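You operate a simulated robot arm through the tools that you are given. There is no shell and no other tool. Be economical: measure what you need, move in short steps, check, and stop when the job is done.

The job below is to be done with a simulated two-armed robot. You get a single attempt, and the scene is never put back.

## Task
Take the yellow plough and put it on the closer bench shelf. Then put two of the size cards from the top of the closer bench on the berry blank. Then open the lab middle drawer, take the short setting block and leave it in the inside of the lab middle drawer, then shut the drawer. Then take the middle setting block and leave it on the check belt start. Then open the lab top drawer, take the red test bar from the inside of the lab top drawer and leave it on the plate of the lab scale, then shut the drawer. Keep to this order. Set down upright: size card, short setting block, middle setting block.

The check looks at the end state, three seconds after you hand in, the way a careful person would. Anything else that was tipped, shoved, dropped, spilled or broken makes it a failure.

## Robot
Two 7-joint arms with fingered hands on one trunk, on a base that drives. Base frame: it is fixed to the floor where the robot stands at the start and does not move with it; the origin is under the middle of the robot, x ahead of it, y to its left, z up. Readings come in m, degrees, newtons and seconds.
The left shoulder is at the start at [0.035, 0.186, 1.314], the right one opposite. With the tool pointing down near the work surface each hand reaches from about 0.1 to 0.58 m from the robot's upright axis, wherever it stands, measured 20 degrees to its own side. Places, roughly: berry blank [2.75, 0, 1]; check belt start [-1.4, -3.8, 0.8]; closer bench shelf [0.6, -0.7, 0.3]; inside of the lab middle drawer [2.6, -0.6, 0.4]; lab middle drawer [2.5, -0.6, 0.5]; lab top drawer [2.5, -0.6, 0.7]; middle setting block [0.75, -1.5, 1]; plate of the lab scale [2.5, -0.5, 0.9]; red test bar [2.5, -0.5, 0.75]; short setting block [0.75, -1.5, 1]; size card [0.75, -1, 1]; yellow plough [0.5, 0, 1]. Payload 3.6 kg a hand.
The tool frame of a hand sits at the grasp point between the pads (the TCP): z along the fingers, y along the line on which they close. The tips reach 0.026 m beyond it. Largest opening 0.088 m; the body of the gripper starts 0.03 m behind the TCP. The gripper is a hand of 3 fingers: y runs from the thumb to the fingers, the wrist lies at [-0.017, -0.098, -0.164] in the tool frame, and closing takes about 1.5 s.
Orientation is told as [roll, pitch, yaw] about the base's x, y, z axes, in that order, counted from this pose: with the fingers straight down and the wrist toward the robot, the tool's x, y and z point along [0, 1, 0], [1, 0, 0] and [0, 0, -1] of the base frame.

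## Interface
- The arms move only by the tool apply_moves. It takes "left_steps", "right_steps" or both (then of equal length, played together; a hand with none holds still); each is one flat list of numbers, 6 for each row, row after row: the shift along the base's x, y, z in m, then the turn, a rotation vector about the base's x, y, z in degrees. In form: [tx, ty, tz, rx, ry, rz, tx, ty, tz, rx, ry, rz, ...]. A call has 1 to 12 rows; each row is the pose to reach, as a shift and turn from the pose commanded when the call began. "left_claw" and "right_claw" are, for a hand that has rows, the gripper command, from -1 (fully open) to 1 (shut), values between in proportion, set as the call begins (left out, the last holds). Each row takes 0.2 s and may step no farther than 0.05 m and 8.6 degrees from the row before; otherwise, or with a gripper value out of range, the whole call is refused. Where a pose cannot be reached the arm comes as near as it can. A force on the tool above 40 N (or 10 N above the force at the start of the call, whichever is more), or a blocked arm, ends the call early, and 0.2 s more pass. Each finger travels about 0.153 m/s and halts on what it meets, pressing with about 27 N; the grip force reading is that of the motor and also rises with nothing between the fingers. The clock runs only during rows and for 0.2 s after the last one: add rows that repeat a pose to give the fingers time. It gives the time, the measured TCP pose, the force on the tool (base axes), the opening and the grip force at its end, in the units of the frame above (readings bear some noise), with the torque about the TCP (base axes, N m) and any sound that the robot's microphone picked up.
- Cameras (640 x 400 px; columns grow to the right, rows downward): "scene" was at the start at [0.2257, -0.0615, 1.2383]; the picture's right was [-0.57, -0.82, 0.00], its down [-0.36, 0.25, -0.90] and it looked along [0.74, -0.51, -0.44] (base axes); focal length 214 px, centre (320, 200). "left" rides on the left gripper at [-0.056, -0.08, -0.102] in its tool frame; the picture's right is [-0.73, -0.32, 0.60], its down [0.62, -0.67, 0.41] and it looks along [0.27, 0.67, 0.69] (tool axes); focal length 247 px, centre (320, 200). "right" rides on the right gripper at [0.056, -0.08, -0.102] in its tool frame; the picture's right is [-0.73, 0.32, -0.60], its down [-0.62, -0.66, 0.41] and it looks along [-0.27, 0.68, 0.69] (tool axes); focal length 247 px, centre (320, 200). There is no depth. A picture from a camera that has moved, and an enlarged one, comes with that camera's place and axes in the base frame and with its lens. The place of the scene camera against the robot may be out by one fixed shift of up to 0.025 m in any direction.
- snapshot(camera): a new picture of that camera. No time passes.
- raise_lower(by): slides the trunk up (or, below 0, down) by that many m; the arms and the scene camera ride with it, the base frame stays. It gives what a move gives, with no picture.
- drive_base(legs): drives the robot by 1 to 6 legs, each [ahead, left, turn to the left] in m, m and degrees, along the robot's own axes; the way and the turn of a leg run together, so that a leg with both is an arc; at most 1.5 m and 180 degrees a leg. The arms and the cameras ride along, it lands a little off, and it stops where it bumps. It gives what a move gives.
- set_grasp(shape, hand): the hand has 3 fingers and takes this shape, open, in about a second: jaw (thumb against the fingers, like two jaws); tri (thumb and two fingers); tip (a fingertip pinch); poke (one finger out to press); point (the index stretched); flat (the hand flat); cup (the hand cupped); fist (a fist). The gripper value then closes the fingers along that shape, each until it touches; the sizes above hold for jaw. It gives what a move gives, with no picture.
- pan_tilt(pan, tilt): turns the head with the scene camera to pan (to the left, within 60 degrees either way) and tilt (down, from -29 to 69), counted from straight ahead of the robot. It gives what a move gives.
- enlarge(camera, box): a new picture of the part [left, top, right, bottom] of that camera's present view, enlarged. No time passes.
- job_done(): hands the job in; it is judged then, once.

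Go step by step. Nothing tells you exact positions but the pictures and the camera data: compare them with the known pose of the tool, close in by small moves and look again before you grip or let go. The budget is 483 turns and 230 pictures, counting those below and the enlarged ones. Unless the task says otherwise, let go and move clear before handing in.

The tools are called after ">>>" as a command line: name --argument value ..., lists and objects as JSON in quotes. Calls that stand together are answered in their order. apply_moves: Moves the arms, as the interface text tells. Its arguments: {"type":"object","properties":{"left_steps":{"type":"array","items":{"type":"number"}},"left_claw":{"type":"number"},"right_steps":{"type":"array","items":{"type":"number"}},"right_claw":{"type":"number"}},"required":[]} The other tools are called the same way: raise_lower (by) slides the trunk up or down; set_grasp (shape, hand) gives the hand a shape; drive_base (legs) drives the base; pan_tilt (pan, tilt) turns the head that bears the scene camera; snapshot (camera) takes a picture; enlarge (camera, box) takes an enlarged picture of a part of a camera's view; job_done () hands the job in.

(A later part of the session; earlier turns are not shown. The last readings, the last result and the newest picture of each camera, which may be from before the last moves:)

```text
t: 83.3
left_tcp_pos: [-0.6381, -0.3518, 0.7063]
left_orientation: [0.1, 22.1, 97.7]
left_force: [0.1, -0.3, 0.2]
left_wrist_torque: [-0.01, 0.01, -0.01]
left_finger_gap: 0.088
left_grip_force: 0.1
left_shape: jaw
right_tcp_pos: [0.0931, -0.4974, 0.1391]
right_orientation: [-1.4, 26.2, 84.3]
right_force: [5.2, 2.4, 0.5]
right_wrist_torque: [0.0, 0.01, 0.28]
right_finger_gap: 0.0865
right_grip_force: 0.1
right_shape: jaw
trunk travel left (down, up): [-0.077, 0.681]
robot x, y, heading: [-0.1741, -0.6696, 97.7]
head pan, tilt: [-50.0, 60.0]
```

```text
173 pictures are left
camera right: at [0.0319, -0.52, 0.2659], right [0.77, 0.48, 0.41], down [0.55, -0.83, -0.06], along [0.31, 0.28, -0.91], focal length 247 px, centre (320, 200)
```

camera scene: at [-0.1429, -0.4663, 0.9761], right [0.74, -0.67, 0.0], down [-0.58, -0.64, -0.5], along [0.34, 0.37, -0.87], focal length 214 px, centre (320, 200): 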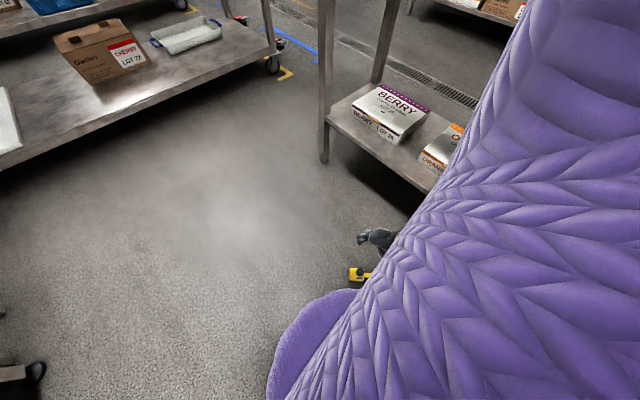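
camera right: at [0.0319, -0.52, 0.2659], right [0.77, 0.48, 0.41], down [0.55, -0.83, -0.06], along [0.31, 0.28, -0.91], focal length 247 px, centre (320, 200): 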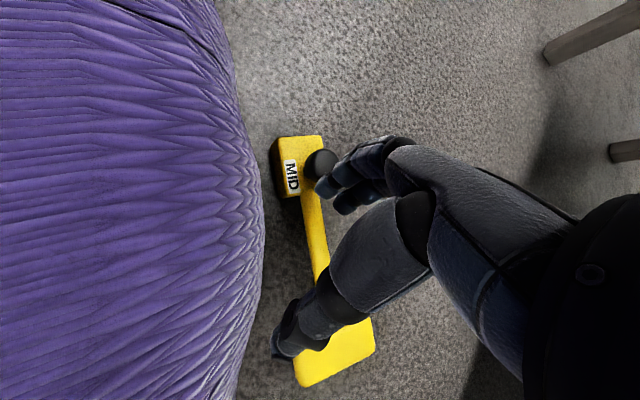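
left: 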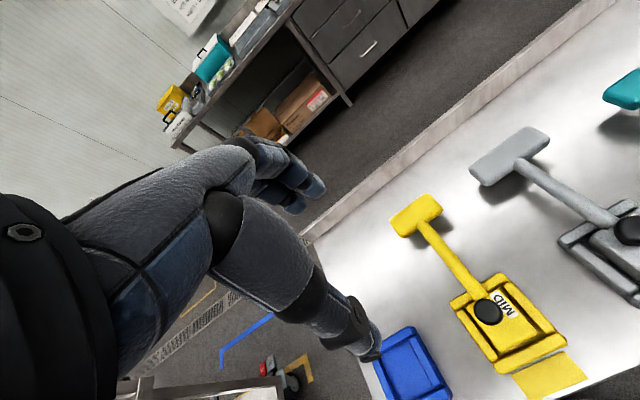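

The thumb touched the robot's own base. I'll raise a little, back the base off 3 cm and re-centre the hand over the knob.

>>> raise_lower --by 0.08

>>> drive_base --legs '[[-0.02, 0.028, 0]]'

```text
t: 84.5
left_tcp_pos: [-0.6382, -0.3516, 0.7867]
left_orientation: [0.2, 22.1, 97.7]
left_force: [0.0, -0.2, 0.1]
left_wrist_torque: [0.0, 0.0, -0.01]
left_finger_gap: 0.0882
left_grip_force: 0.1
left_shape: jaw
right_tcp_pos: [0.0931, -0.4981, 0.2196]
right_orientation: [-1.4, 26.1, 84.4]
right_force: [-0.5, -0.4, -0.7]
right_wrist_torque: [-0.04, 0.03, 0.01]
right_finger_gap: 0.0877
right_grip_force: 0.0
right_shape: jaw
trunk travel left (down, up): [-0.157, 0.601]
robot x, y, heading: [-0.18, -0.6692, 97.7]
head pan, tilt: [-50.0, 60.0]
```

```text
t: 85.3
left_tcp_pos: [-0.6629, -0.3764, 0.7859]
left_orientation: [0.1, 22.1, 97.9]
left_force: [0.7, 0.0, -0.2]
left_wrist_torque: [0.05, 0.02, 0.02]
left_finger_gap: 0.0883
left_grip_force: 0.0
left_shape: jaw
right_tcp_pos: [0.0681, -0.5219, 0.2204]
right_orientation: [-1.4, 26.2, 84.3]
right_force: [0.6, -0.5, -0.6]
right_wrist_torque: [0.0, -0.03, -0.01]
right_finger_gap: 0.0877
right_grip_force: 0.1
right_shape: jaw
trunk travel left (down, up): [-0.157, 0.601]
robot x, y, heading: [-0.2043, -0.6939, 97.5]
head pan, tilt: [-50.0, 60.0]
```

>>> apply_moves --right_steps '[0.003, 0.02, 0.02, 5, 0, 0, 0.006, 0.045, 0.03, 10, -1, 0, 0.01, 0.07, 0.03, 13.9, -1.5, 0, 0.014, 0.092, 0.03, 13.9, -1.5, 0]'

>>> snapshot --camera "right"

```text
t: 86.3
left_tcp_pos: [-0.6636, -0.3755, 0.7856]
left_orientation: [0.2, 22.2, 97.8]
left_force: [0.4, 0.4, 0.0]
left_wrist_torque: [0.0, -0.01, 0.01]
left_finger_gap: 0.0879
left_grip_force: 0.0
left_shape: jaw
right_tcp_pos: [0.0846, -0.4276, 0.232]
right_orientation: [-1.5, 12.1, 84.4]
right_force: [-0.3, -0.4, -0.6]
right_wrist_torque: [0.01, 0.0, 0.0]
right_finger_gap: 0.0876
right_grip_force: 0.0
right_shape: jaw
right hand out of reach, approached as far as the arm can: row 1, 2, 3, 4
trunk travel left (down, up): [-0.157, 0.601]
robot x, y, heading: [-0.2023, -0.6925, 97.7]
head pan, tilt: [-50.0, 60.0]
```

```text
172 pictures are left
camera right: at [0.0187, -0.4792, 0.3476], right [0.76, 0.37, 0.54], down [0.56, -0.79, -0.25], along [0.33, 0.49, -0.81], focal length 247 px, centre (320, 200)
```

right: 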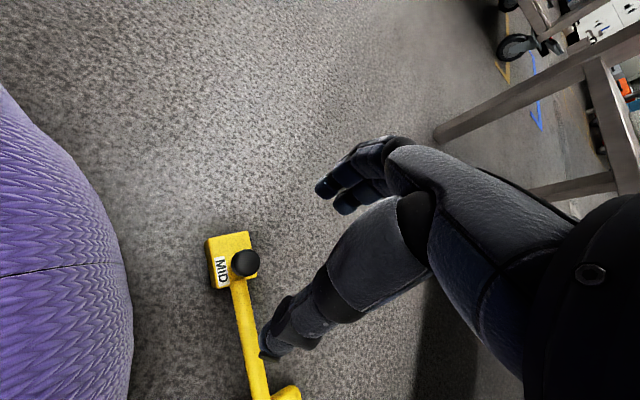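

Aligned over the knob within a few mm. I'll settle the command, then lower the trunk in stages.

>>> apply_moves --right_steps '[-0.002, -0.003, 0.005, 0, 0, 0]'

>>> raise_lower --by -0.1

>>> snapshot --camera "right"

```text
t: 86.7
left_tcp_pos: [-0.6623, -0.3755, 0.7837]
left_orientation: [0.1, 22.0, 97.7]
left_force: [-0.1, -0.2, 1.0]
left_wrist_torque: [0.01, -0.02, 0.0]
left_finger_gap: 0.088
left_grip_force: 0.0
left_shape: jaw
right_tcp_pos: [0.0826, -0.4305, 0.2311]
right_orientation: [-1.5, 12.2, 84.2]
right_force: [-0.3, -0.4, 0.1]
right_wrist_torque: [0.01, 0.02, 0.0]
right_finger_gap: 0.0877
right_grip_force: 0.0
right_shape: jaw
right hand out of reach, approached as far as the arm can: row 1
trunk travel left (down, up): [-0.157, 0.601]
robot x, y, heading: [-0.2034, -0.6921, 97.3]
head pan, tilt: [-50.0, 60.0]
```

```text
t: 88.0
left_tcp_pos: [-0.663, -0.3749, 0.686]
left_orientation: [0.1, 22.1, 97.8]
left_force: [0.0, -1.6, -0.5]
left_wrist_torque: [0.0, -0.02, -0.02]
left_finger_gap: 0.088
left_grip_force: 0.1
left_shape: jaw
right_tcp_pos: [0.0885, -0.4768, 0.1239]
right_orientation: [-2.9, 18.2, 83.9]
right_force: [-0.2, -0.5, -0.2]
right_wrist_torque: [-0.03, -0.01, -0.01]
right_finger_gap: 0.0878
right_grip_force: 0.0
right_shape: jaw
trunk travel left (down, up): [-0.057, 0.701]
robot x, y, heading: [-0.2035, -0.6925, 97.6]
head pan, tilt: [-50.0, 60.0]
```

```text
171 pictures are left
camera right: at [0.0224, -0.5151, 0.2434], right [0.75, 0.42, 0.51], down [0.56, -0.81, -0.15], along [0.35, 0.4, -0.85], focal length 247 px, centre (320, 200)
```

right: 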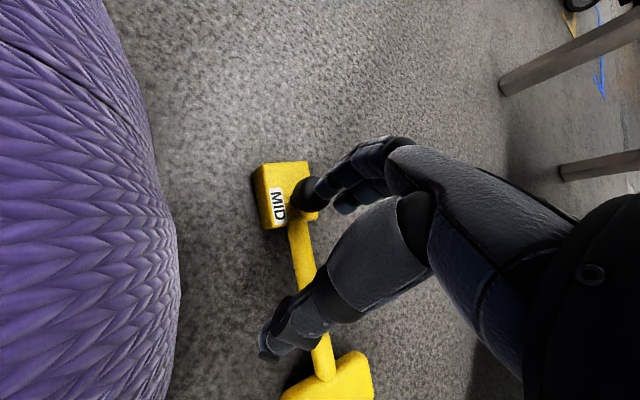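

Lowering swings the hand about 5 cm; I'll correct with the arm.

>>> apply_moves --right_steps '[-0.002, 0.02, 0.005, 3, 0, 0, -0.005, 0.046, 0.005, 6, 0, 0]'

>>> snapshot --camera "right"

>>> snapshot --camera "scene"

```text
t: 88.6
left_tcp_pos: [-0.6625, -0.3756, 0.6856]
left_orientation: [0.0, 22.1, 97.8]
left_force: [0.0, 0.6, 0.3]
left_wrist_torque: [-0.02, -0.01, -0.03]
left_finger_gap: 0.0878
left_grip_force: 0.1
left_shape: jaw
right_tcp_pos: [0.0825, -0.4297, 0.1279]
right_orientation: [-2.3, 12.1, 84.3]
right_force: [-1.1, 0.5, -0.5]
right_wrist_torque: [0.0, 0.0, -0.03]
right_finger_gap: 0.0878
right_grip_force: 0.0
right_shape: jaw
trunk travel left (down, up): [-0.057, 0.701]
robot x, y, heading: [-0.2039, -0.6926, 97.8]
head pan, tilt: [-50.0, 60.0]
```

```text
170 pictures are left
camera right: at [0.0167, -0.4806, 0.2426], right [0.75, 0.37, 0.55], down [0.56, -0.79, -0.24], along [0.35, 0.49, -0.8], focal length 247 px, centre (320, 200)
```

right: 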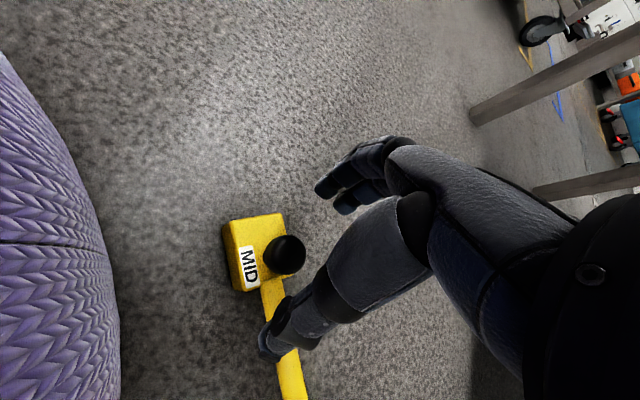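

```text
169 pictures are left
camera scene: at [-0.1735, -0.448, 0.7571], right [0.74, -0.67, 0.0], down [-0.58, -0.64, -0.5], along [0.34, 0.37, -0.87], focal length 214 px, centre (320, 200)
```

scene: 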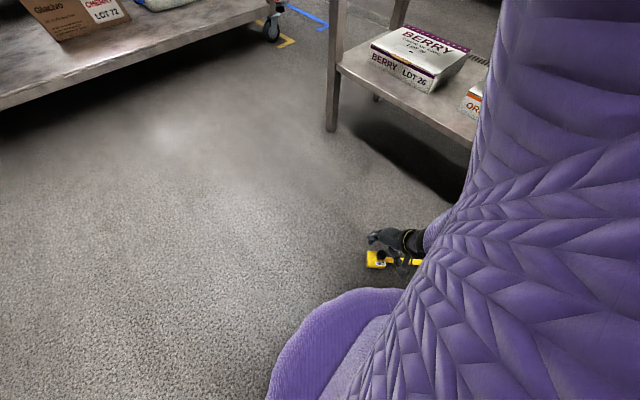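

Well aligned. Descending with the arm in small steps.

>>> apply_moves --right_steps '[0.001, -0.002, -0.015, 0, 0, 0, 0.001, -0.002, -0.03, 0, 0, 0, 0.001, -0.002, -0.045, 0, 0, 0]'

>>> snapshot --camera "right"

```text
t: 89.4
left_tcp_pos: [-0.6618, -0.3762, 0.6857]
left_orientation: [0.2, 22.1, 97.8]
left_force: [-0.2, -1.3, 0.8]
left_wrist_torque: [-0.04, -0.02, 0.02]
left_finger_gap: 0.088
left_grip_force: 0.0
left_shape: jaw
right_tcp_pos: [0.0836, -0.4302, 0.1283]
right_orientation: [-2.3, 12.1, 84.1]
right_force: [0.5, 0.0, 0.2]
right_wrist_torque: [-0.01, 0.0, -0.01]
right_finger_gap: 0.0879
right_grip_force: 0.1
right_shape: jaw
right hand out of reach, approached as far as the arm can: row 1, 2, 3
trunk travel left (down, up): [-0.057, 0.701]
robot x, y, heading: [-0.1966, -0.6943, 97.9]
head pan, tilt: [-50.0, 60.0]
```

```text
168 pictures are left
camera right: at [0.0165, -0.4807, 0.2425], right [0.75, 0.37, 0.55], down [0.56, -0.79, -0.24], along [0.35, 0.49, -0.8], focal length 247 px, centre (320, 200)
```

right: 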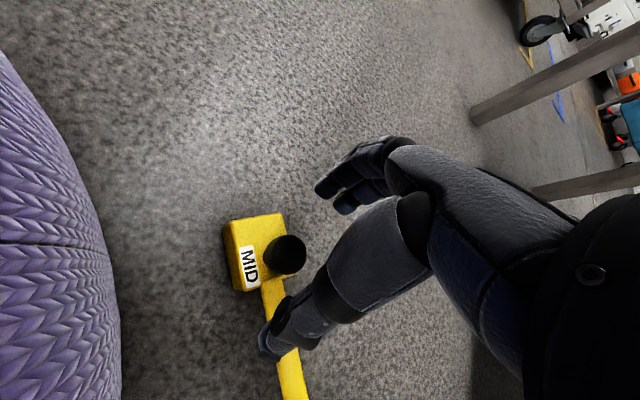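

>>> apply_moves --right_steps '[0, 0, 0.004, 0, 0, 0, 0, 0, 0.004, 0, 0, 0]'

>>> raise_lower --by -0.056

>>> snapshot --camera "right"

```text
t: 90.0
left_tcp_pos: [-0.6626, -0.3758, 0.6864]
left_orientation: [0.0, 22.1, 97.8]
left_force: [0.0, -0.4, 0.9]
left_wrist_torque: [-0.01, 0.02, -0.04]
left_finger_gap: 0.088
left_grip_force: 0.1
left_shape: jaw
right_tcp_pos: [0.0932, -0.428, 0.1271]
right_orientation: [-4.0, 11.7, 83.7]
right_force: [1.0, -0.2, 0.5]
right_wrist_torque: [-0.04, 0.01, 0.0]
right_finger_gap: 0.0879
right_grip_force: 0.1
right_shape: jaw
right hand out of reach, approached as far as the arm can: row 1
trunk travel left (down, up): [-0.057, 0.701]
robot x, y, heading: [-0.2001, -0.6912, 97.7]
head pan, tilt: [-50.0, 60.0]
```

```text
t: 90.9
left_tcp_pos: [-0.6637, -0.3706, 0.6245]
left_orientation: [0.0, 24.7, 97.7]
left_force: [-0.3, -0.2, -0.6]
left_wrist_torque: [0.0, 0.04, 0.0]
left_finger_gap: 0.0881
left_grip_force: 0.1
left_shape: jaw
right_tcp_pos: [0.0889, -0.4312, 0.0772]
right_orientation: [-2.6, 12.2, 83.7]
right_force: [3.1, 2.8, 0.4]
right_wrist_torque: [-0.29, 0.36, -0.02]
right_finger_gap: 0.0879
right_grip_force: 0.1
right_shape: jaw
trunk travel left (down, up): [-0.004, 0.753]
robot x, y, heading: [-0.2, -0.6886, 97.6]
head pan, tilt: [-50.0, 60.0]
stopped: the force on the tool passed its limit at 55 N (the readings are from after the stop); the commanded pose is now the measured one
```

```text
167 pictures are left
camera right: at [0.0214, -0.4811, 0.1928], right [0.75, 0.36, 0.55], down [0.56, -0.8, -0.23], along [0.35, 0.48, -0.8], focal length 247 px, centre (320, 200)
```

right: 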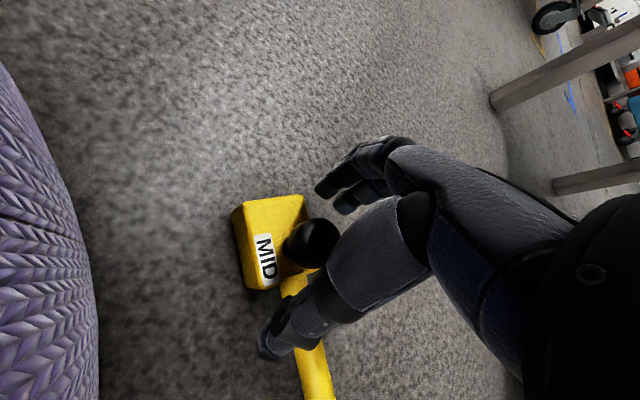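

The finger met the block's corner. I'll raise 2 cm, narrow the opening to about 5 cm so the fingers go between block edges onto the knob, and re-centre.

>>> raise_lower --by 0.03

>>> apply_moves --right_steps '[0, 0, 0, 0, 0, 0, 0, 0, 0, 0, 0, 0, 0, 0, 0, 0, 0, 0, 0, 0, 0, 0, 0, 0]' --right_claw -0.15

>>> snapshot --camera "right"

>>> enlarge --camera "scene" --box '[320, 200, 460, 300]'

```text
t: 91.6
left_tcp_pos: [-0.6636, -0.3697, 0.653]
left_orientation: [0.0, 24.7, 97.7]
left_force: [-0.3, -1.4, -0.7]
left_wrist_torque: [0.01, 0.01, -0.02]
left_finger_gap: 0.0881
left_grip_force: 0.0
left_shape: jaw
right_tcp_pos: [0.0888, -0.4309, 0.1078]
right_orientation: [-2.5, 12.4, 83.7]
right_force: [-0.2, 0.1, -0.4]
right_wrist_torque: [0.03, -0.01, -0.01]
right_finger_gap: 0.0878
right_grip_force: 0.0
right_shape: jaw
trunk travel left (down, up): [-0.034, 0.723]
robot x, y, heading: [-0.2026, -0.6929, 98.2]
head pan, tilt: [-50.0, 60.0]
```

```text
t: 92.6
left_tcp_pos: [-0.6649, -0.3706, 0.6542]
left_orientation: [0.1, 24.7, 97.8]
left_force: [-0.5, -0.1, 0.2]
left_wrist_torque: [-0.01, -0.01, 0.01]
left_finger_gap: 0.0882
left_grip_force: 0.1
left_shape: jaw
right_tcp_pos: [0.0879, -0.4313, 0.1092]
right_orientation: [-2.5, 12.3, 83.7]
right_force: [-0.8, -0.8, -0.2]
right_wrist_torque: [-0.02, 0.05, -0.01]
right_finger_gap: 0.0512
right_grip_force: 0.0
right_shape: jaw
trunk travel left (down, up): [-0.034, 0.723]
robot x, y, heading: [-0.2023, -0.6922, 97.7]
head pan, tilt: [-50.0, 60.0]
```

```text
166 pictures are left
camera right: at [0.021, -0.4813, 0.2232], right [0.75, 0.37, 0.55], down [0.56, -0.8, -0.23], along [0.35, 0.48, -0.8], focal length 247 px, centre (320, 200)
```

right: 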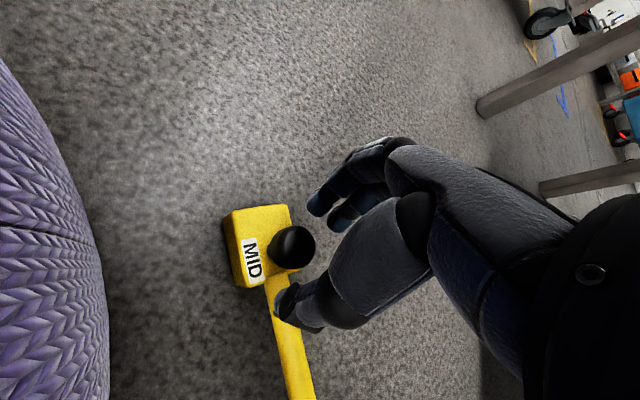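

```text
4.00 times, centred on (390, 250) of scene
camera zoom: at [-0.1742, -0.4432, 0.7326], right [0.74, -0.67, 0.0], down [-0.58, -0.64, -0.5], along [0.34, 0.37, -0.87], focal length 858 px, centre (40, 0)
```

zoom: 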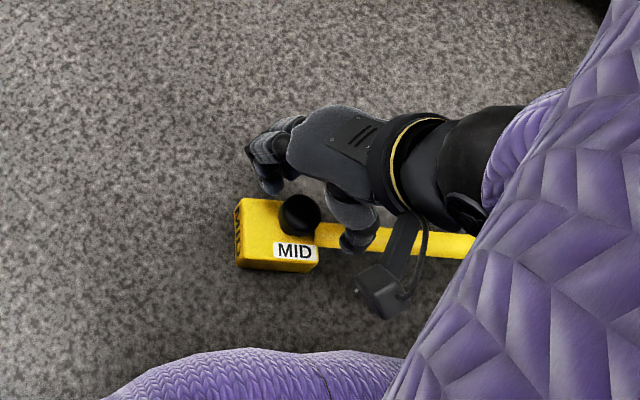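

The narrowed fingers bracket the knob. Lowering 3 cm and checking force.

>>> raise_lower --by -0.032

>>> snapshot --camera "right"

>>> enlarge --camera "scene" --box '[320, 200, 460, 300]'

```text
t: 93.4
left_tcp_pos: [-0.6645, -0.3691, 0.622]
left_orientation: [-0.1, 24.5, 97.7]
left_force: [0.3, -0.2, -0.6]
left_wrist_torque: [-0.02, 0.02, -0.02]
left_finger_gap: 0.088
left_grip_force: 0.0
left_shape: jaw
right_tcp_pos: [0.0901, -0.4313, 0.0766]
right_orientation: [-2.6, 12.1, 83.7]
right_force: [11.1, 4.2, 2.0]
right_wrist_torque: [-0.72, 1.65, 0.38]
right_finger_gap: 0.051
right_grip_force: 0.1
right_shape: jaw
trunk travel left (down, up): [-0.002, 0.755]
robot x, y, heading: [-0.1999, -0.6941, 97.7]
head pan, tilt: [-50.0, 60.0]
```

```text
164 pictures are left
camera right: at [0.0227, -0.4807, 0.1912], right [0.75, 0.36, 0.55], down [0.56, -0.8, -0.23], along [0.35, 0.48, -0.8], focal length 247 px, centre (320, 200)
```

right: 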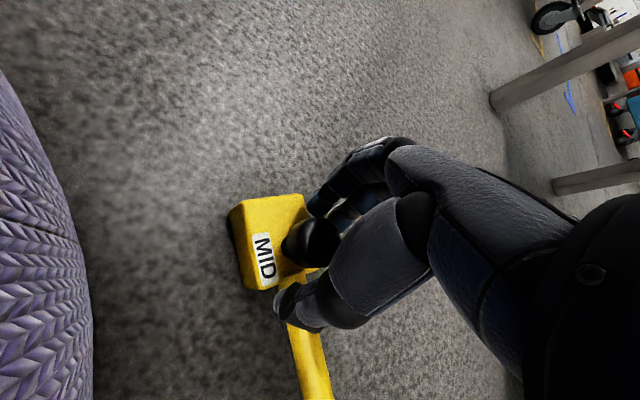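

```text
4.00 times, centred on (390, 250) of scene
camera zoom: at [-0.1749, -0.4368, 0.6989], right [0.74, -0.67, 0.0], down [-0.58, -0.64, -0.5], along [0.34, 0.37, -0.87], focal length 858 px, centre (40, 0)
```

zoom: 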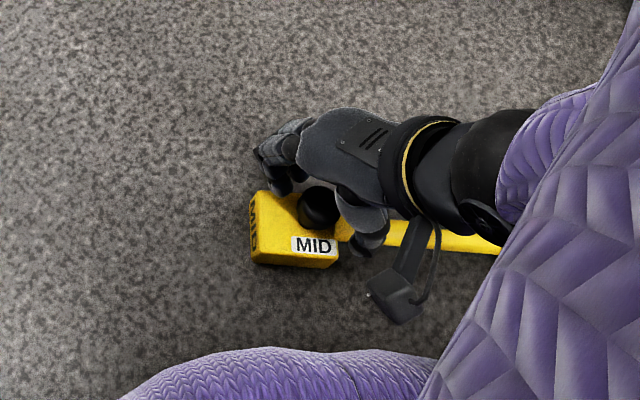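

Some side load of about 11 N, but the knob is between the fingers. Closing now.

>>> apply_moves --right_steps '[0, 0, 0, 0, 0, 0, 0, 0, 0, 0, 0, 0, 0, 0, 0, 0, 0, 0, 0, 0, 0, 0, 0, 0, 0, 0, 0, 0, 0, 0, 0, 0, 0, 0, 0, 0]' --right_claw 1

>>> snapshot --camera "right"

```text
t: 94.8
left_tcp_pos: [-0.6645, -0.3702, 0.6215]
left_orientation: [-0.1, 24.7, 97.7]
left_force: [-0.3, -0.5, -0.2]
left_wrist_torque: [-0.01, -0.02, 0.02]
left_finger_gap: 0.088
left_grip_force: 0.0
left_shape: jaw
right_tcp_pos: [0.0889, -0.4303, 0.076]
right_orientation: [-2.6, 12.2, 83.7]
right_force: [17.8, 10.9, 7.4]
right_wrist_torque: [-2.07, 3.2, 0.33]
right_finger_gap: 0.0162
right_grip_force: 27.1
right_shape: jaw
trunk travel left (down, up): [-0.002, 0.755]
robot x, y, heading: [-0.2035, -0.6914, 97.7]
head pan, tilt: [-50.0, 60.0]
```

```text
162 pictures are left
camera right: at [0.0221, -0.4805, 0.1913], right [0.75, 0.36, 0.55], down [0.56, -0.8, -0.23], along [0.35, 0.48, -0.8], focal length 247 px, centre (320, 200)
```

right: 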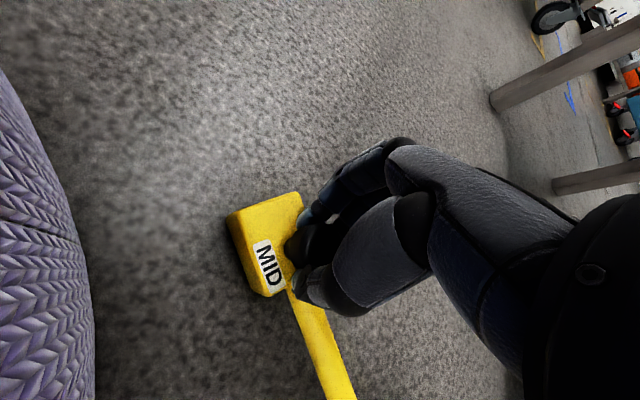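

The fingers closed on the stem under the cap. Lifting slowly.

>>> raise_lower --by 0.06

>>> snapshot --camera "right"

>>> enlarge --camera "scene" --box '[320, 200, 460, 300]'

```text
t: 95.8
left_tcp_pos: [-0.6649, -0.3699, 0.6817]
left_orientation: [0.0, 24.9, 97.6]
left_force: [0.1, -0.3, 0.5]
left_wrist_torque: [-0.01, -0.04, -0.02]
left_finger_gap: 0.088
left_grip_force: 0.1
left_shape: jaw
right_tcp_pos: [0.0876, -0.4317, 0.1354]
right_orientation: [-2.5, 12.4, 83.6]
right_force: [0.4, 0.1, -4.2]
right_wrist_torque: [0.01, 0.01, 0.01]
right_finger_gap: 0.0163
right_grip_force: 27.0
right_shape: jaw
trunk travel left (down, up): [-0.062, 0.695]
robot x, y, heading: [-0.2042, -0.6966, 97.6]
head pan, tilt: [-50.0, 60.0]
```

```text
161 pictures are left
camera right: at [0.0209, -0.4819, 0.2509], right [0.75, 0.37, 0.55], down [0.56, -0.8, -0.23], along [0.35, 0.48, -0.8], focal length 247 px, centre (320, 200)
```

right: 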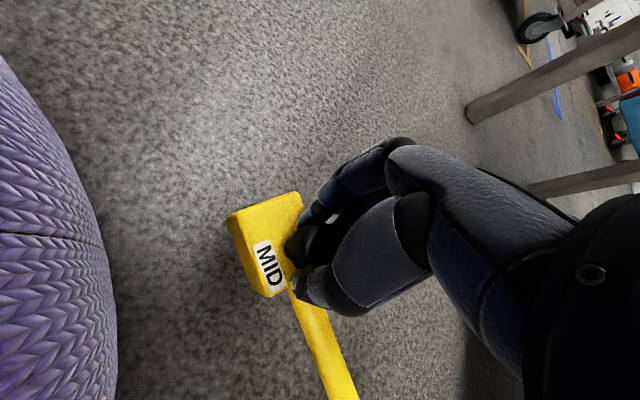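

```text
4.00 times, centred on (390, 250) of scene
camera zoom: at [-0.1733, -0.4486, 0.7623], right [0.74, -0.67, 0.0], down [-0.58, -0.64, -0.5], along [0.34, 0.37, -0.87], focal length 858 px, centre (40, 0)
```

zoom: 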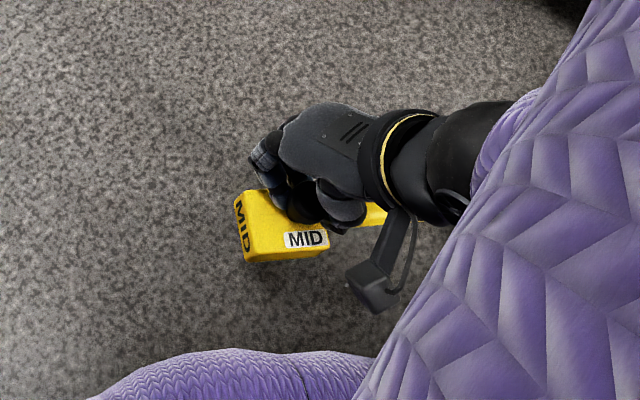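

The plough is up, nearly level, and firmly held. I'll raise the trunk, turn back to heading 0 and take stock.

>>> raise_lower --by 0.3

>>> drive_base --legs '[[0, 0, -50], [0, 0, -47.6]]'

>>> pan_tilt --pan -30 --tilt 50

>>> snapshot --camera "scene"

>>> snapshot --camera "right"

```text
t: 98.8
left_tcp_pos: [-0.6644, -0.3706, 0.9807]
left_orientation: [0.0, 24.7, 97.6]
left_force: [-0.3, 0.1, 0.7]
left_wrist_torque: [0.0, 0.0, 0.01]
left_finger_gap: 0.088
left_grip_force: 0.1
left_shape: jaw
right_tcp_pos: [0.0802, -0.3724, 0.4643]
right_orientation: [-0.4, 3.8, 84.0]
right_force: [0.5, 0.6, -4.5]
right_wrist_torque: [0.0, 0.03, 0.0]
right_finger_gap: 0.016
right_grip_force: 27.1
right_shape: jaw
trunk travel left (down, up): [-0.362, 0.395]
robot x, y, heading: [-0.2034, -0.6903, 97.9]
head pan, tilt: [-50.0, 60.0]
```

```text
t: 103.6
left_tcp_pos: [0.1829, -0.2819, 0.9817]
left_orientation: [0.1, 24.7, -0.6]
left_force: [0.6, -0.6, -1.0]
left_wrist_torque: [-0.02, -0.03, 0.0]
left_finger_gap: 0.0881
left_grip_force: 0.1
left_shape: jaw
right_tcp_pos: [0.0766, -1.0189, 0.4659]
right_orientation: [-0.4, 3.9, -14.2]
right_force: [0.0, -0.8, -4.0]
right_wrist_torque: [0.01, 0.04, -0.01]
right_finger_gap: 0.0162
right_grip_force: 26.5
right_shape: jaw
trunk travel left (down, up): [-0.362, 0.395]
robot x, y, heading: [-0.2039, -0.6956, -0.7]
head pan, tilt: [-50.0, 60.0]
```

```text
t: 104.5
left_tcp_pos: [0.183, -0.2815, 0.982]
left_orientation: [-0.2, 24.8, -0.6]
left_force: [-0.3, 0.0, -0.2]
left_wrist_torque: [0.01, -0.01, -0.02]
left_finger_gap: 0.0879
left_grip_force: 0.0
left_shape: jaw
right_tcp_pos: [0.074, -1.0187, 0.4654]
right_orientation: [-0.4, 3.8, -14.2]
right_force: [-0.5, 0.4, -4.8]
right_wrist_torque: [-0.01, 0.01, -0.03]
right_finger_gap: 0.016
right_grip_force: 26.7
right_shape: jaw
trunk travel left (down, up): [-0.362, 0.395]
robot x, y, heading: [-0.1996, -0.6921, -0.4]
head pan, tilt: [-30.0, 50.0]
```

```text
159 pictures are left
camera scene: at [0.0244, -0.7425, 1.1023], right [-0.51, -0.86, 0.0], down [-0.66, 0.39, -0.64], along [0.55, -0.33, -0.77], focal length 214 px, centre (320, 200)
```

scene: 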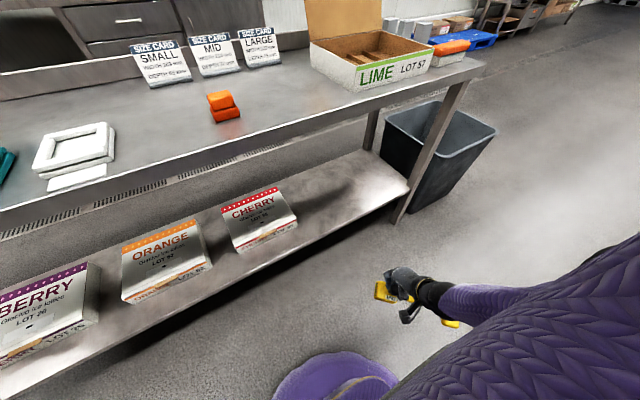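

```text
158 pictures are left
camera right: at [0.0172, -0.9454, 0.5725], right [0.17, -0.8, 0.58], down [-0.82, -0.44, -0.36], along [0.54, -0.42, -0.73], focal length 247 px, centre (320, 200)
```

right: 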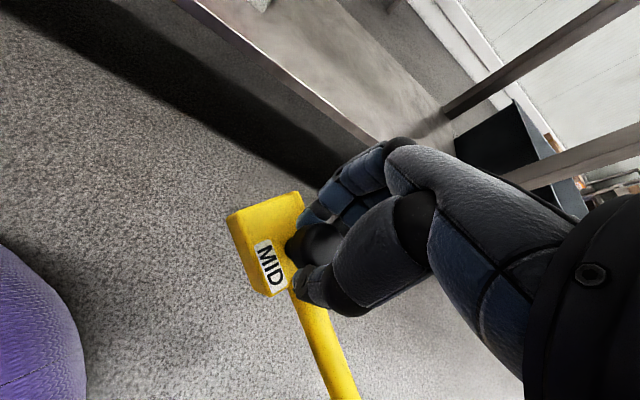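

The shelf is free between y -0.95 and -1.45. I'll yaw the hand +60° so the handle lies along the shelf.

>>> apply_moves --right_steps '[0, 0, 0, 0, 0, 7.5, 0.01, 0, 0, 0, 0, 15, 0.02, 0, 0, 0, 0, 22.5, 0.03, 0, 0, 0, 0, 30, 0.04, 0, 0, 0, 0, 37.5, 0.05, 0, 0, 0, 0, 45, 0.05, 0, 0, 0, 0, 52.5, 0.05, 0, 0, 0, 0, 60]'

>>> snapshot --camera "scene"

>>> snapshot --camera "right"

```text
t: 106.2
left_tcp_pos: [0.1811, -0.2806, 0.9815]
left_orientation: [-0.2, 24.7, -0.7]
left_force: [-1.0, 0.0, -0.7]
left_wrist_torque: [-0.01, -0.02, -0.02]
left_finger_gap: 0.088
left_grip_force: 0.0
left_shape: jaw
right_tcp_pos: [0.0997, -0.9705, 0.4968]
right_orientation: [-0.4, 3.7, 44.3]
right_force: [0.5, 0.5, -4.5]
right_wrist_torque: [-0.04, 0.03, 0.01]
right_finger_gap: 0.0155
right_grip_force: 27.3
right_shape: jaw
right hand out of reach, approached as far as the arm can: row 2, 3, 4, 5, 6, 7, 8
trunk travel left (down, up): [-0.362, 0.395]
robot x, y, heading: [-0.2039, -0.6913, -0.7]
head pan, tilt: [-30.0, 50.0]
```

```text
157 pictures are left
camera scene: at [0.0238, -0.742, 1.1025], right [-0.51, -0.86, 0.0], down [-0.66, 0.39, -0.64], along [0.55, -0.33, -0.77], focal length 214 px, centre (320, 200)
```

scene: 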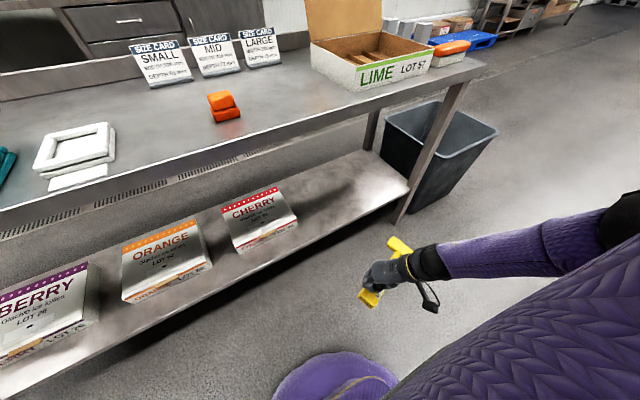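

```text
156 pictures are left
camera right: at [0.0065, -0.9809, 0.6037], right [0.77, -0.27, 0.58], down [-0.06, -0.93, -0.36], along [0.64, 0.25, -0.73], focal length 247 px, centre (320, 200)
```

right: 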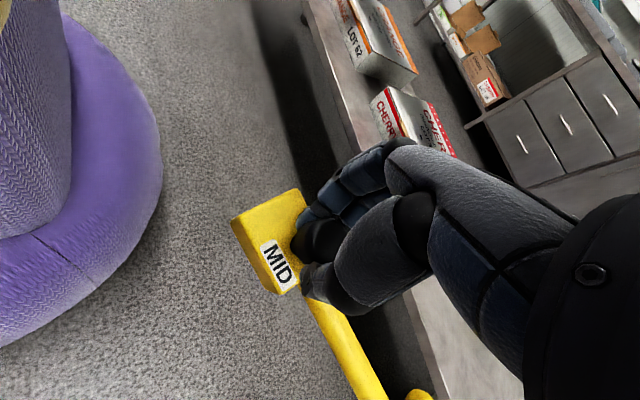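

The plough now points along the shelf. I'll drive nearer and to the right, keeping it at mid-height between shelf and bench top.

>>> drive_base --legs '[[0, -0.13, 0], [0.2, 0, 0]]'

>>> apply_moves --right_steps '[0, 0, 0.02, 0, 0, 0, 0, 0, 0.04, 0, 0, 0, 0, 0, 0.06, 0, 0, 0, 0, 0, 0.08, 0, 0, 0, 0, 0, 0.1, 0, 0, 0, 0, 0, 0.12, 0, 0, 0]'

>>> raise_lower --by -0.18

>>> snapshot --camera "scene"

>>> snapshot --camera "right"

```text
t: 108.7
left_tcp_pos: [0.385, -0.4129, 0.9817]
left_orientation: [0.0, 24.9, -0.4]
left_force: [1.0, -0.2, -0.9]
left_wrist_torque: [0.0, 0.01, 0.04]
left_finger_gap: 0.088
left_grip_force: 0.1
left_shape: jaw
right_tcp_pos: [0.2994, -1.1005, 0.496]
right_orientation: [-0.3, 3.8, 44.4]
right_force: [0.1, -0.7, -4.9]
right_wrist_torque: [-0.04, 0.03, 0.02]
right_finger_gap: 0.0156
right_grip_force: 26.5
right_shape: jaw
trunk travel left (down, up): [-0.362, 0.395]
robot x, y, heading: [-0.0015, -0.8244, -0.5]
head pan, tilt: [-30.0, 50.0]
```

```text
t: 110.1
left_tcp_pos: [0.3836, -0.4117, 0.9827]
left_orientation: [0.0, 24.5, -0.4]
left_force: [-1.2, -0.6, 0.0]
left_wrist_torque: [0.0, -0.05, 0.02]
left_finger_gap: 0.0879
left_grip_force: 0.0
left_shape: jaw
right_tcp_pos: [0.2995, -1.1012, 0.6166]
right_orientation: [-0.3, 3.8, 44.4]
right_force: [0.6, 0.9, -4.6]
right_wrist_torque: [0.01, 0.04, 0.0]
right_finger_gap: 0.0154
right_grip_force: 27.4
right_shape: jaw
trunk travel left (down, up): [-0.362, 0.395]
robot x, y, heading: [-0.0015, -0.825, -0.1]
head pan, tilt: [-30.0, 50.0]
```

```text
t: 111.0
left_tcp_pos: [0.3888, -0.413, 0.9278]
left_orientation: [0.5, 23.4, -0.4]
left_force: [-2.7, -4.7, 18.0]
left_wrist_torque: [-0.41, -0.52, -0.19]
left_finger_gap: 0.0836
left_grip_force: 0.0
left_shape: jaw
right_tcp_pos: [0.2989, -1.1012, 0.5529]
right_orientation: [0.0, 4.0, 44.4]
right_force: [0.5, 0.3, -4.1]
right_wrist_torque: [0.0, 0.01, 0.0]
right_finger_gap: 0.0151
right_grip_force: 26.7
right_shape: jaw
trunk travel left (down, up): [-0.301, 0.457]
robot x, y, heading: [-0.0017, -0.8251, -0.7]
head pan, tilt: [-30.0, 50.0]
stopped: the force on the tool passed its limit at 60 N (the readings are from after the stop); the commanded pose is now the measured one
```

```text
155 pictures are left
camera scene: at [0.234, -0.8738, 1.0361], right [-0.51, -0.86, 0.0], down [-0.66, 0.39, -0.64], along [0.55, -0.32, -0.77], focal length 214 px, centre (320, 200)
```

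scene: 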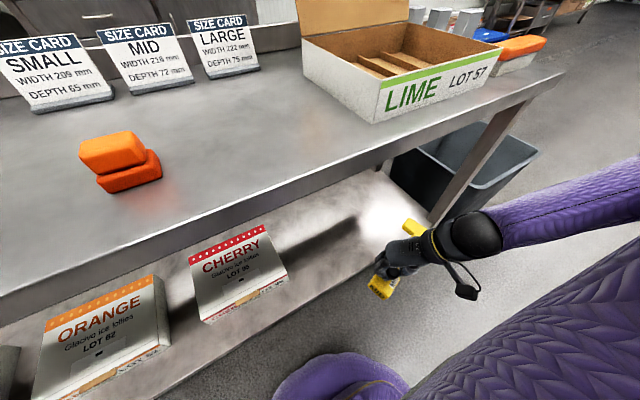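

```text
154 pictures are left
camera right: at [0.2069, -1.1119, 0.6607], right [0.77, -0.27, 0.58], down [-0.06, -0.93, -0.36], along [0.64, 0.25, -0.73], focal length 247 px, centre (320, 200)
```

right: 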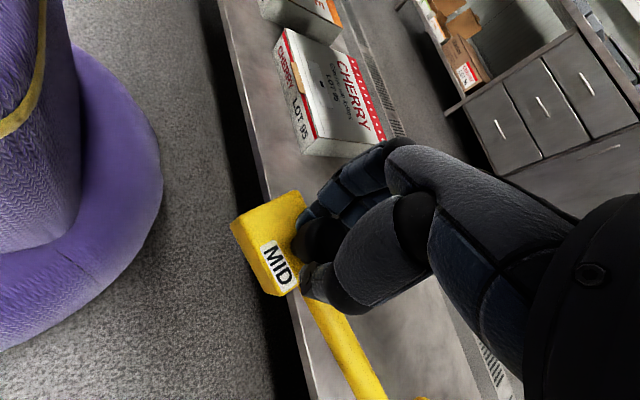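

The left hand came down on the bench near its edge. I'll raise at once and look at what it touched.

>>> raise_lower --by 0.06

>>> pan_tilt --pan 30 --tilt 50

>>> snapshot --camera "scene"

>>> snapshot --camera "left"

```text
t: 112.0
left_tcp_pos: [0.3894, -0.4126, 0.9842]
left_orientation: [0.5, 23.8, -0.3]
left_force: [-0.1, -0.6, -0.4]
left_wrist_torque: [0.01, 0.03, -0.03]
left_finger_gap: 0.0877
left_grip_force: 0.1
left_shape: jaw
right_tcp_pos: [0.3003, -1.1009, 0.6129]
right_orientation: [-0.2, 4.0, 44.5]
right_force: [-0.1, 0.2, -4.8]
right_wrist_torque: [-0.02, 0.05, 0.02]
right_finger_gap: 0.0152
right_grip_force: 27.2
right_shape: jaw
trunk travel left (down, up): [-0.361, 0.397]
robot x, y, heading: [0.0006, -0.8262, -0.1]
head pan, tilt: [-30.0, 50.0]
```

```text
t: 113.3
left_tcp_pos: [0.3889, -0.4122, 0.985]
left_orientation: [0.6, 23.7, -0.4]
left_force: [0.1, 0.0, 0.0]
left_wrist_torque: [0.0, 0.0, 0.02]
left_finger_gap: 0.0879
left_grip_force: 0.2
left_shape: jaw
right_tcp_pos: [0.2992, -1.1005, 0.6142]
right_orientation: [-0.1, 4.0, 44.5]
right_force: [0.7, 0.3, -4.1]
right_wrist_torque: [0.0, -0.01, -0.03]
right_finger_gap: 0.015
right_grip_force: 27.0
right_shape: jaw
trunk travel left (down, up): [-0.361, 0.397]
robot x, y, heading: [0.0004, -0.825, -0.4]
head pan, tilt: [30.0, 50.0]
```

```text
153 pictures are left
camera scene: at [0.2269, -0.7963, 1.1011], right [0.49, -0.87, 0.0], down [-0.67, -0.38, -0.64], along [0.56, 0.32, -0.77], focal length 214 px, centre (320, 200)
```

scene: 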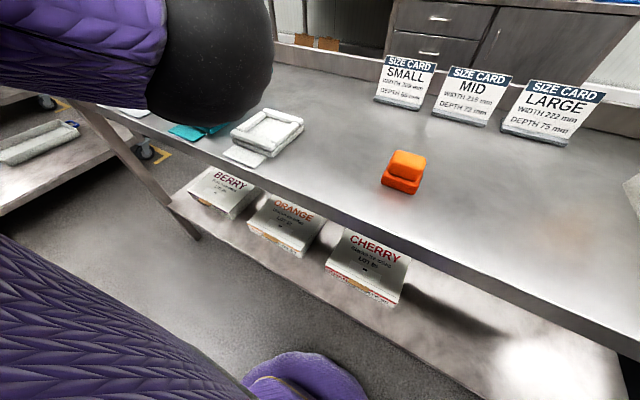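

```text
152 pictures are left
camera left: at [0.3559, -0.4695, 1.1099], right [-0.54, -0.73, -0.43], down [-0.77, 0.63, -0.1], along [0.34, 0.27, -0.9], focal length 247 px, centre (320, 200)
```

left: 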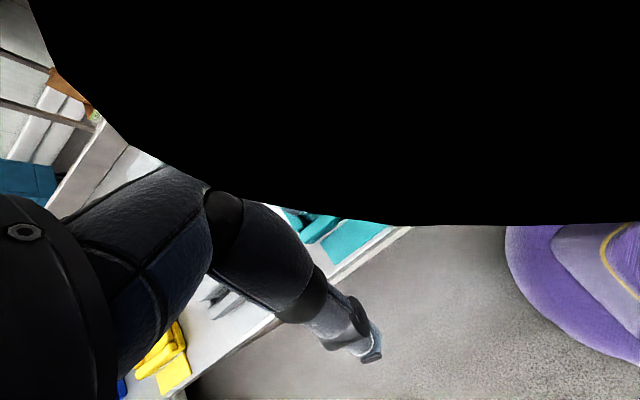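

The left arm's elbow hangs over the bench items. I'll raise further, back off from the bench and inspect the bench for damage.

>>> raise_lower --by 0.1

>>> drive_base --legs '[[-0.3, 0, 0]]'

>>> snapshot --camera "scene"

>>> snapshot --camera "left"

```text
t: 114.7
left_tcp_pos: [0.3892, -0.4119, 1.0855]
left_orientation: [0.5, 23.7, -0.3]
left_force: [0.0, 0.4, 0.3]
left_wrist_torque: [0.02, -0.02, -0.02]
left_finger_gap: 0.0879
left_grip_force: 0.0
left_shape: jaw
right_tcp_pos: [0.2993, -1.0998, 0.7132]
right_orientation: [0.0, 3.8, 44.4]
right_force: [-0.5, 0.1, -4.5]
right_wrist_torque: [-0.04, 0.0, -0.03]
right_finger_gap: 0.0154
right_grip_force: 26.6
right_shape: jaw
trunk travel left (down, up): [-0.461, 0.297]
robot x, y, heading: [-0.0035, -0.8253, -0.4]
head pan, tilt: [30.0, 50.0]
```

```text
t: 116.7
left_tcp_pos: [0.0919, -0.4096, 1.0867]
left_orientation: [0.6, 23.6, -0.2]
left_force: [-0.2, 1.1, 0.2]
left_wrist_torque: [-0.05, 0.0, -0.01]
left_finger_gap: 0.0878
left_grip_force: 0.0
left_shape: jaw
right_tcp_pos: [0.0026, -1.0978, 0.7139]
right_orientation: [-0.2, 4.0, 44.5]
right_force: [-0.4, -0.3, -4.3]
right_wrist_torque: [-0.02, 0.02, 0.0]
right_finger_gap: 0.0152
right_grip_force: 27.0
right_shape: jaw
trunk travel left (down, up): [-0.461, 0.297]
robot x, y, heading: [-0.2947, -0.8239, -0.6]
head pan, tilt: [30.0, 50.0]
```

```text
151 pictures are left
camera scene: at [-0.0813, -0.7939, 1.2072], right [0.49, -0.87, 0.0], down [-0.67, -0.38, -0.64], along [0.56, 0.32, -0.77], focal length 214 px, centre (320, 200)
```

scene: 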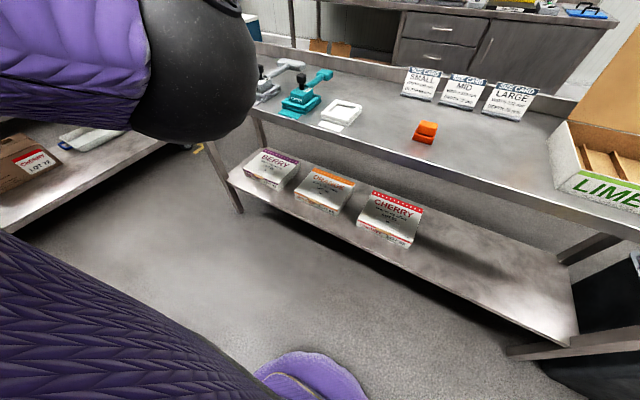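

```text
150 pictures are left
camera left: at [0.0579, -0.4671, 1.2103], right [-0.54, -0.73, -0.43], down [-0.77, 0.63, -0.1], along [0.35, 0.27, -0.9], focal length 247 px, centre (320, 200)
```

left: 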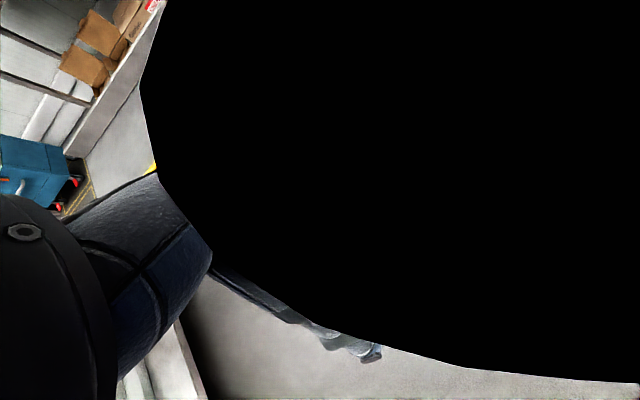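

The bench items look undisturbed; I'll zoom to verify, and unfold the left arm by moving it in and down in free space.

>>> enlarge --camera "scene" --box '[240, 40, 400, 140]'

>>> apply_moves --left_steps '[-0.02, 0.02, -0.02, 0, -7, 0, -0.04, 0.03, -0.05, 0, -14, 0, -0.06, 0.03, -0.08, 0, -23.6, 0, -0.08, 0.03, -0.11, 0, -23.6, 0, -0.1, 0.03, -0.14, 0, -23.6, 0, -0.1, 0.03, -0.17, 0, -23.6, 0, -0.1, 0.03, -0.2, 0, -23.6, 0, -0.1, 0.03, -0.23, 0, -23.6, 0, -0.1, 0.03, -0.26, 0, -23.6, 0, -0.1, 0.03, -0.29, 0, -23.6, 0]'

>>> snapshot --camera "scene"

```text
4.00 times, centred on (320, 90) of scene
camera zoom: at [-0.0813, -0.7939, 1.2072], right [0.49, -0.87, 0.0], down [-0.67, -0.38, -0.64], along [0.56, 0.32, -0.77], focal length 858 px, centre (320, 640)
```

zoom: 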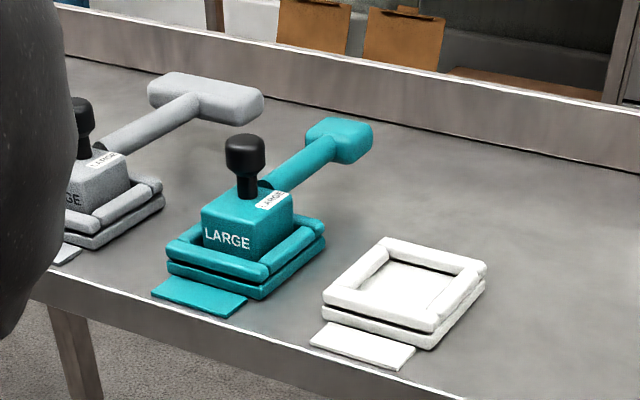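

```text
refused: row 3 steps farther than a row can; nothing moved
```

```text
148 pictures are left
camera scene: at [-0.0813, -0.7939, 1.2072], right [0.49, -0.87, 0.0], down [-0.67, -0.38, -0.64], along [0.56, 0.32, -0.77], focal length 214 px, centre (320, 200)
```

scene: 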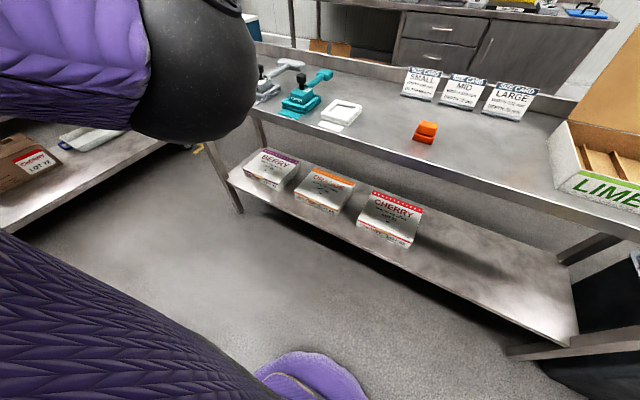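

The teal set and white tray look untouched. Unfolding the left arm with smaller turns.

>>> apply_moves --left_steps '[-0.02, 0.01, -0.02, 0, -8, 0, -0.04, 0.02, -0.04, 0, -16, 0, -0.06, 0.03, -0.06, 0, -23.6, 0, -0.08, 0.03, -0.09, 0, -23.6, 0, -0.1, 0.03, -0.12, 0, -23.6, 0, -0.1, 0.03, -0.15, 0, -23.6, 0, -0.1, 0.03, -0.18, 0, -23.6, 0, -0.1, 0.03, -0.21, 0, -23.6, 0, -0.1, 0.03, -0.24, 0, -23.6, 0, -0.1, 0.03, -0.27, 0, -23.6, 0]'

>>> snapshot --camera "scene"

```text
t: 118.2
left_tcp_pos: [0.0602, -0.362, 1.0013]
left_orientation: [2.4, -11.9, 0.7]
left_force: [0.9, -0.5, 0.0]
left_wrist_torque: [-0.02, 0.0, 0.03]
left_finger_gap: 0.0878
left_grip_force: 0.0
left_shape: jaw
right_tcp_pos: [0.002, -1.0986, 0.7125]
right_orientation: [-0.1, 4.1, 44.5]
right_force: [-0.1, -0.6, -4.4]
right_wrist_torque: [-0.03, 0.02, -0.01]
right_finger_gap: 0.0152
right_grip_force: 26.4
right_shape: jaw
trunk travel left (down, up): [-0.461, 0.297]
robot x, y, heading: [-0.2996, -0.8252, -0.3]
head pan, tilt: [30.0, 50.0]
stopped in row 7 (left hand): the arm was blocked; the commanded pose is now the measured one
```

```text
147 pictures are left
camera scene: at [-0.0802, -0.7938, 1.207], right [0.49, -0.87, 0.0], down [-0.67, -0.38, -0.64], along [0.56, 0.32, -0.77], focal length 214 px, centre (320, 200)
```

scene: 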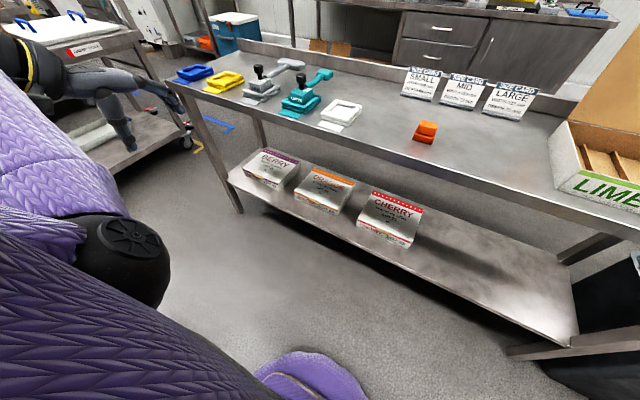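

The left elbow dropped down. I'll continue toward a natural low pose.

>>> apply_moves --left_steps '[0.01, 0.02, 0, -1, 6, 0, 0.02, 0.04, 0, -2, 12, 0, 0.02, 0.05, -0.03, -2, 12, 0, 0.02, 0.06, -0.06, -2, 12, 0, 0.02, 0.06, -0.09, -2, 12, 0, 0.02, 0.06, -0.12, -2, 12, 0, 0.02, 0.06, -0.15, -2, 12, 0, 0.02, 0.06, -0.18, -2, 12, 0, 0.02, 0.06, -0.21, -2, 12, 0, 0.02, 0.06, -0.24, -2, 12, 0]'

>>> snapshot --camera "left"

```text
t: 120.4
left_tcp_pos: [0.0788, -0.3042, 0.7559]
left_orientation: [0.2, 0.3, 1.0]
left_force: [1.1, 0.9, 0.3]
left_wrist_torque: [0.05, 0.01, 0.01]
left_finger_gap: 0.0877
left_grip_force: 0.0
left_shape: jaw
right_tcp_pos: [0.0035, -1.0992, 0.713]
right_orientation: [-0.1, 4.1, 44.5]
right_force: [0.1, -0.1, -4.8]
right_wrist_torque: [0.0, 0.01, 0.01]
right_finger_gap: 0.0152
right_grip_force: 26.6
right_shape: jaw
trunk travel left (down, up): [-0.461, 0.297]
robot x, y, heading: [-0.2999, -0.8217, -0.4]
head pan, tilt: [30.0, 50.0]
```

```text
146 pictures are left
camera left: at [0.0, -0.3641, 0.8577], right [-0.31, -0.74, -0.6], down [-0.68, 0.61, -0.41], along [0.67, 0.28, -0.69], focal length 247 px, centre (320, 200)
```

left: 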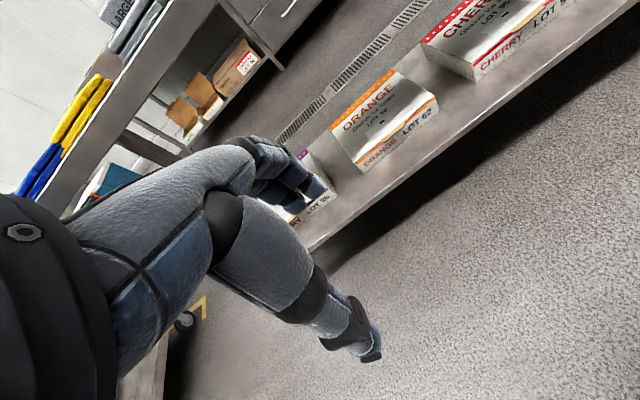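

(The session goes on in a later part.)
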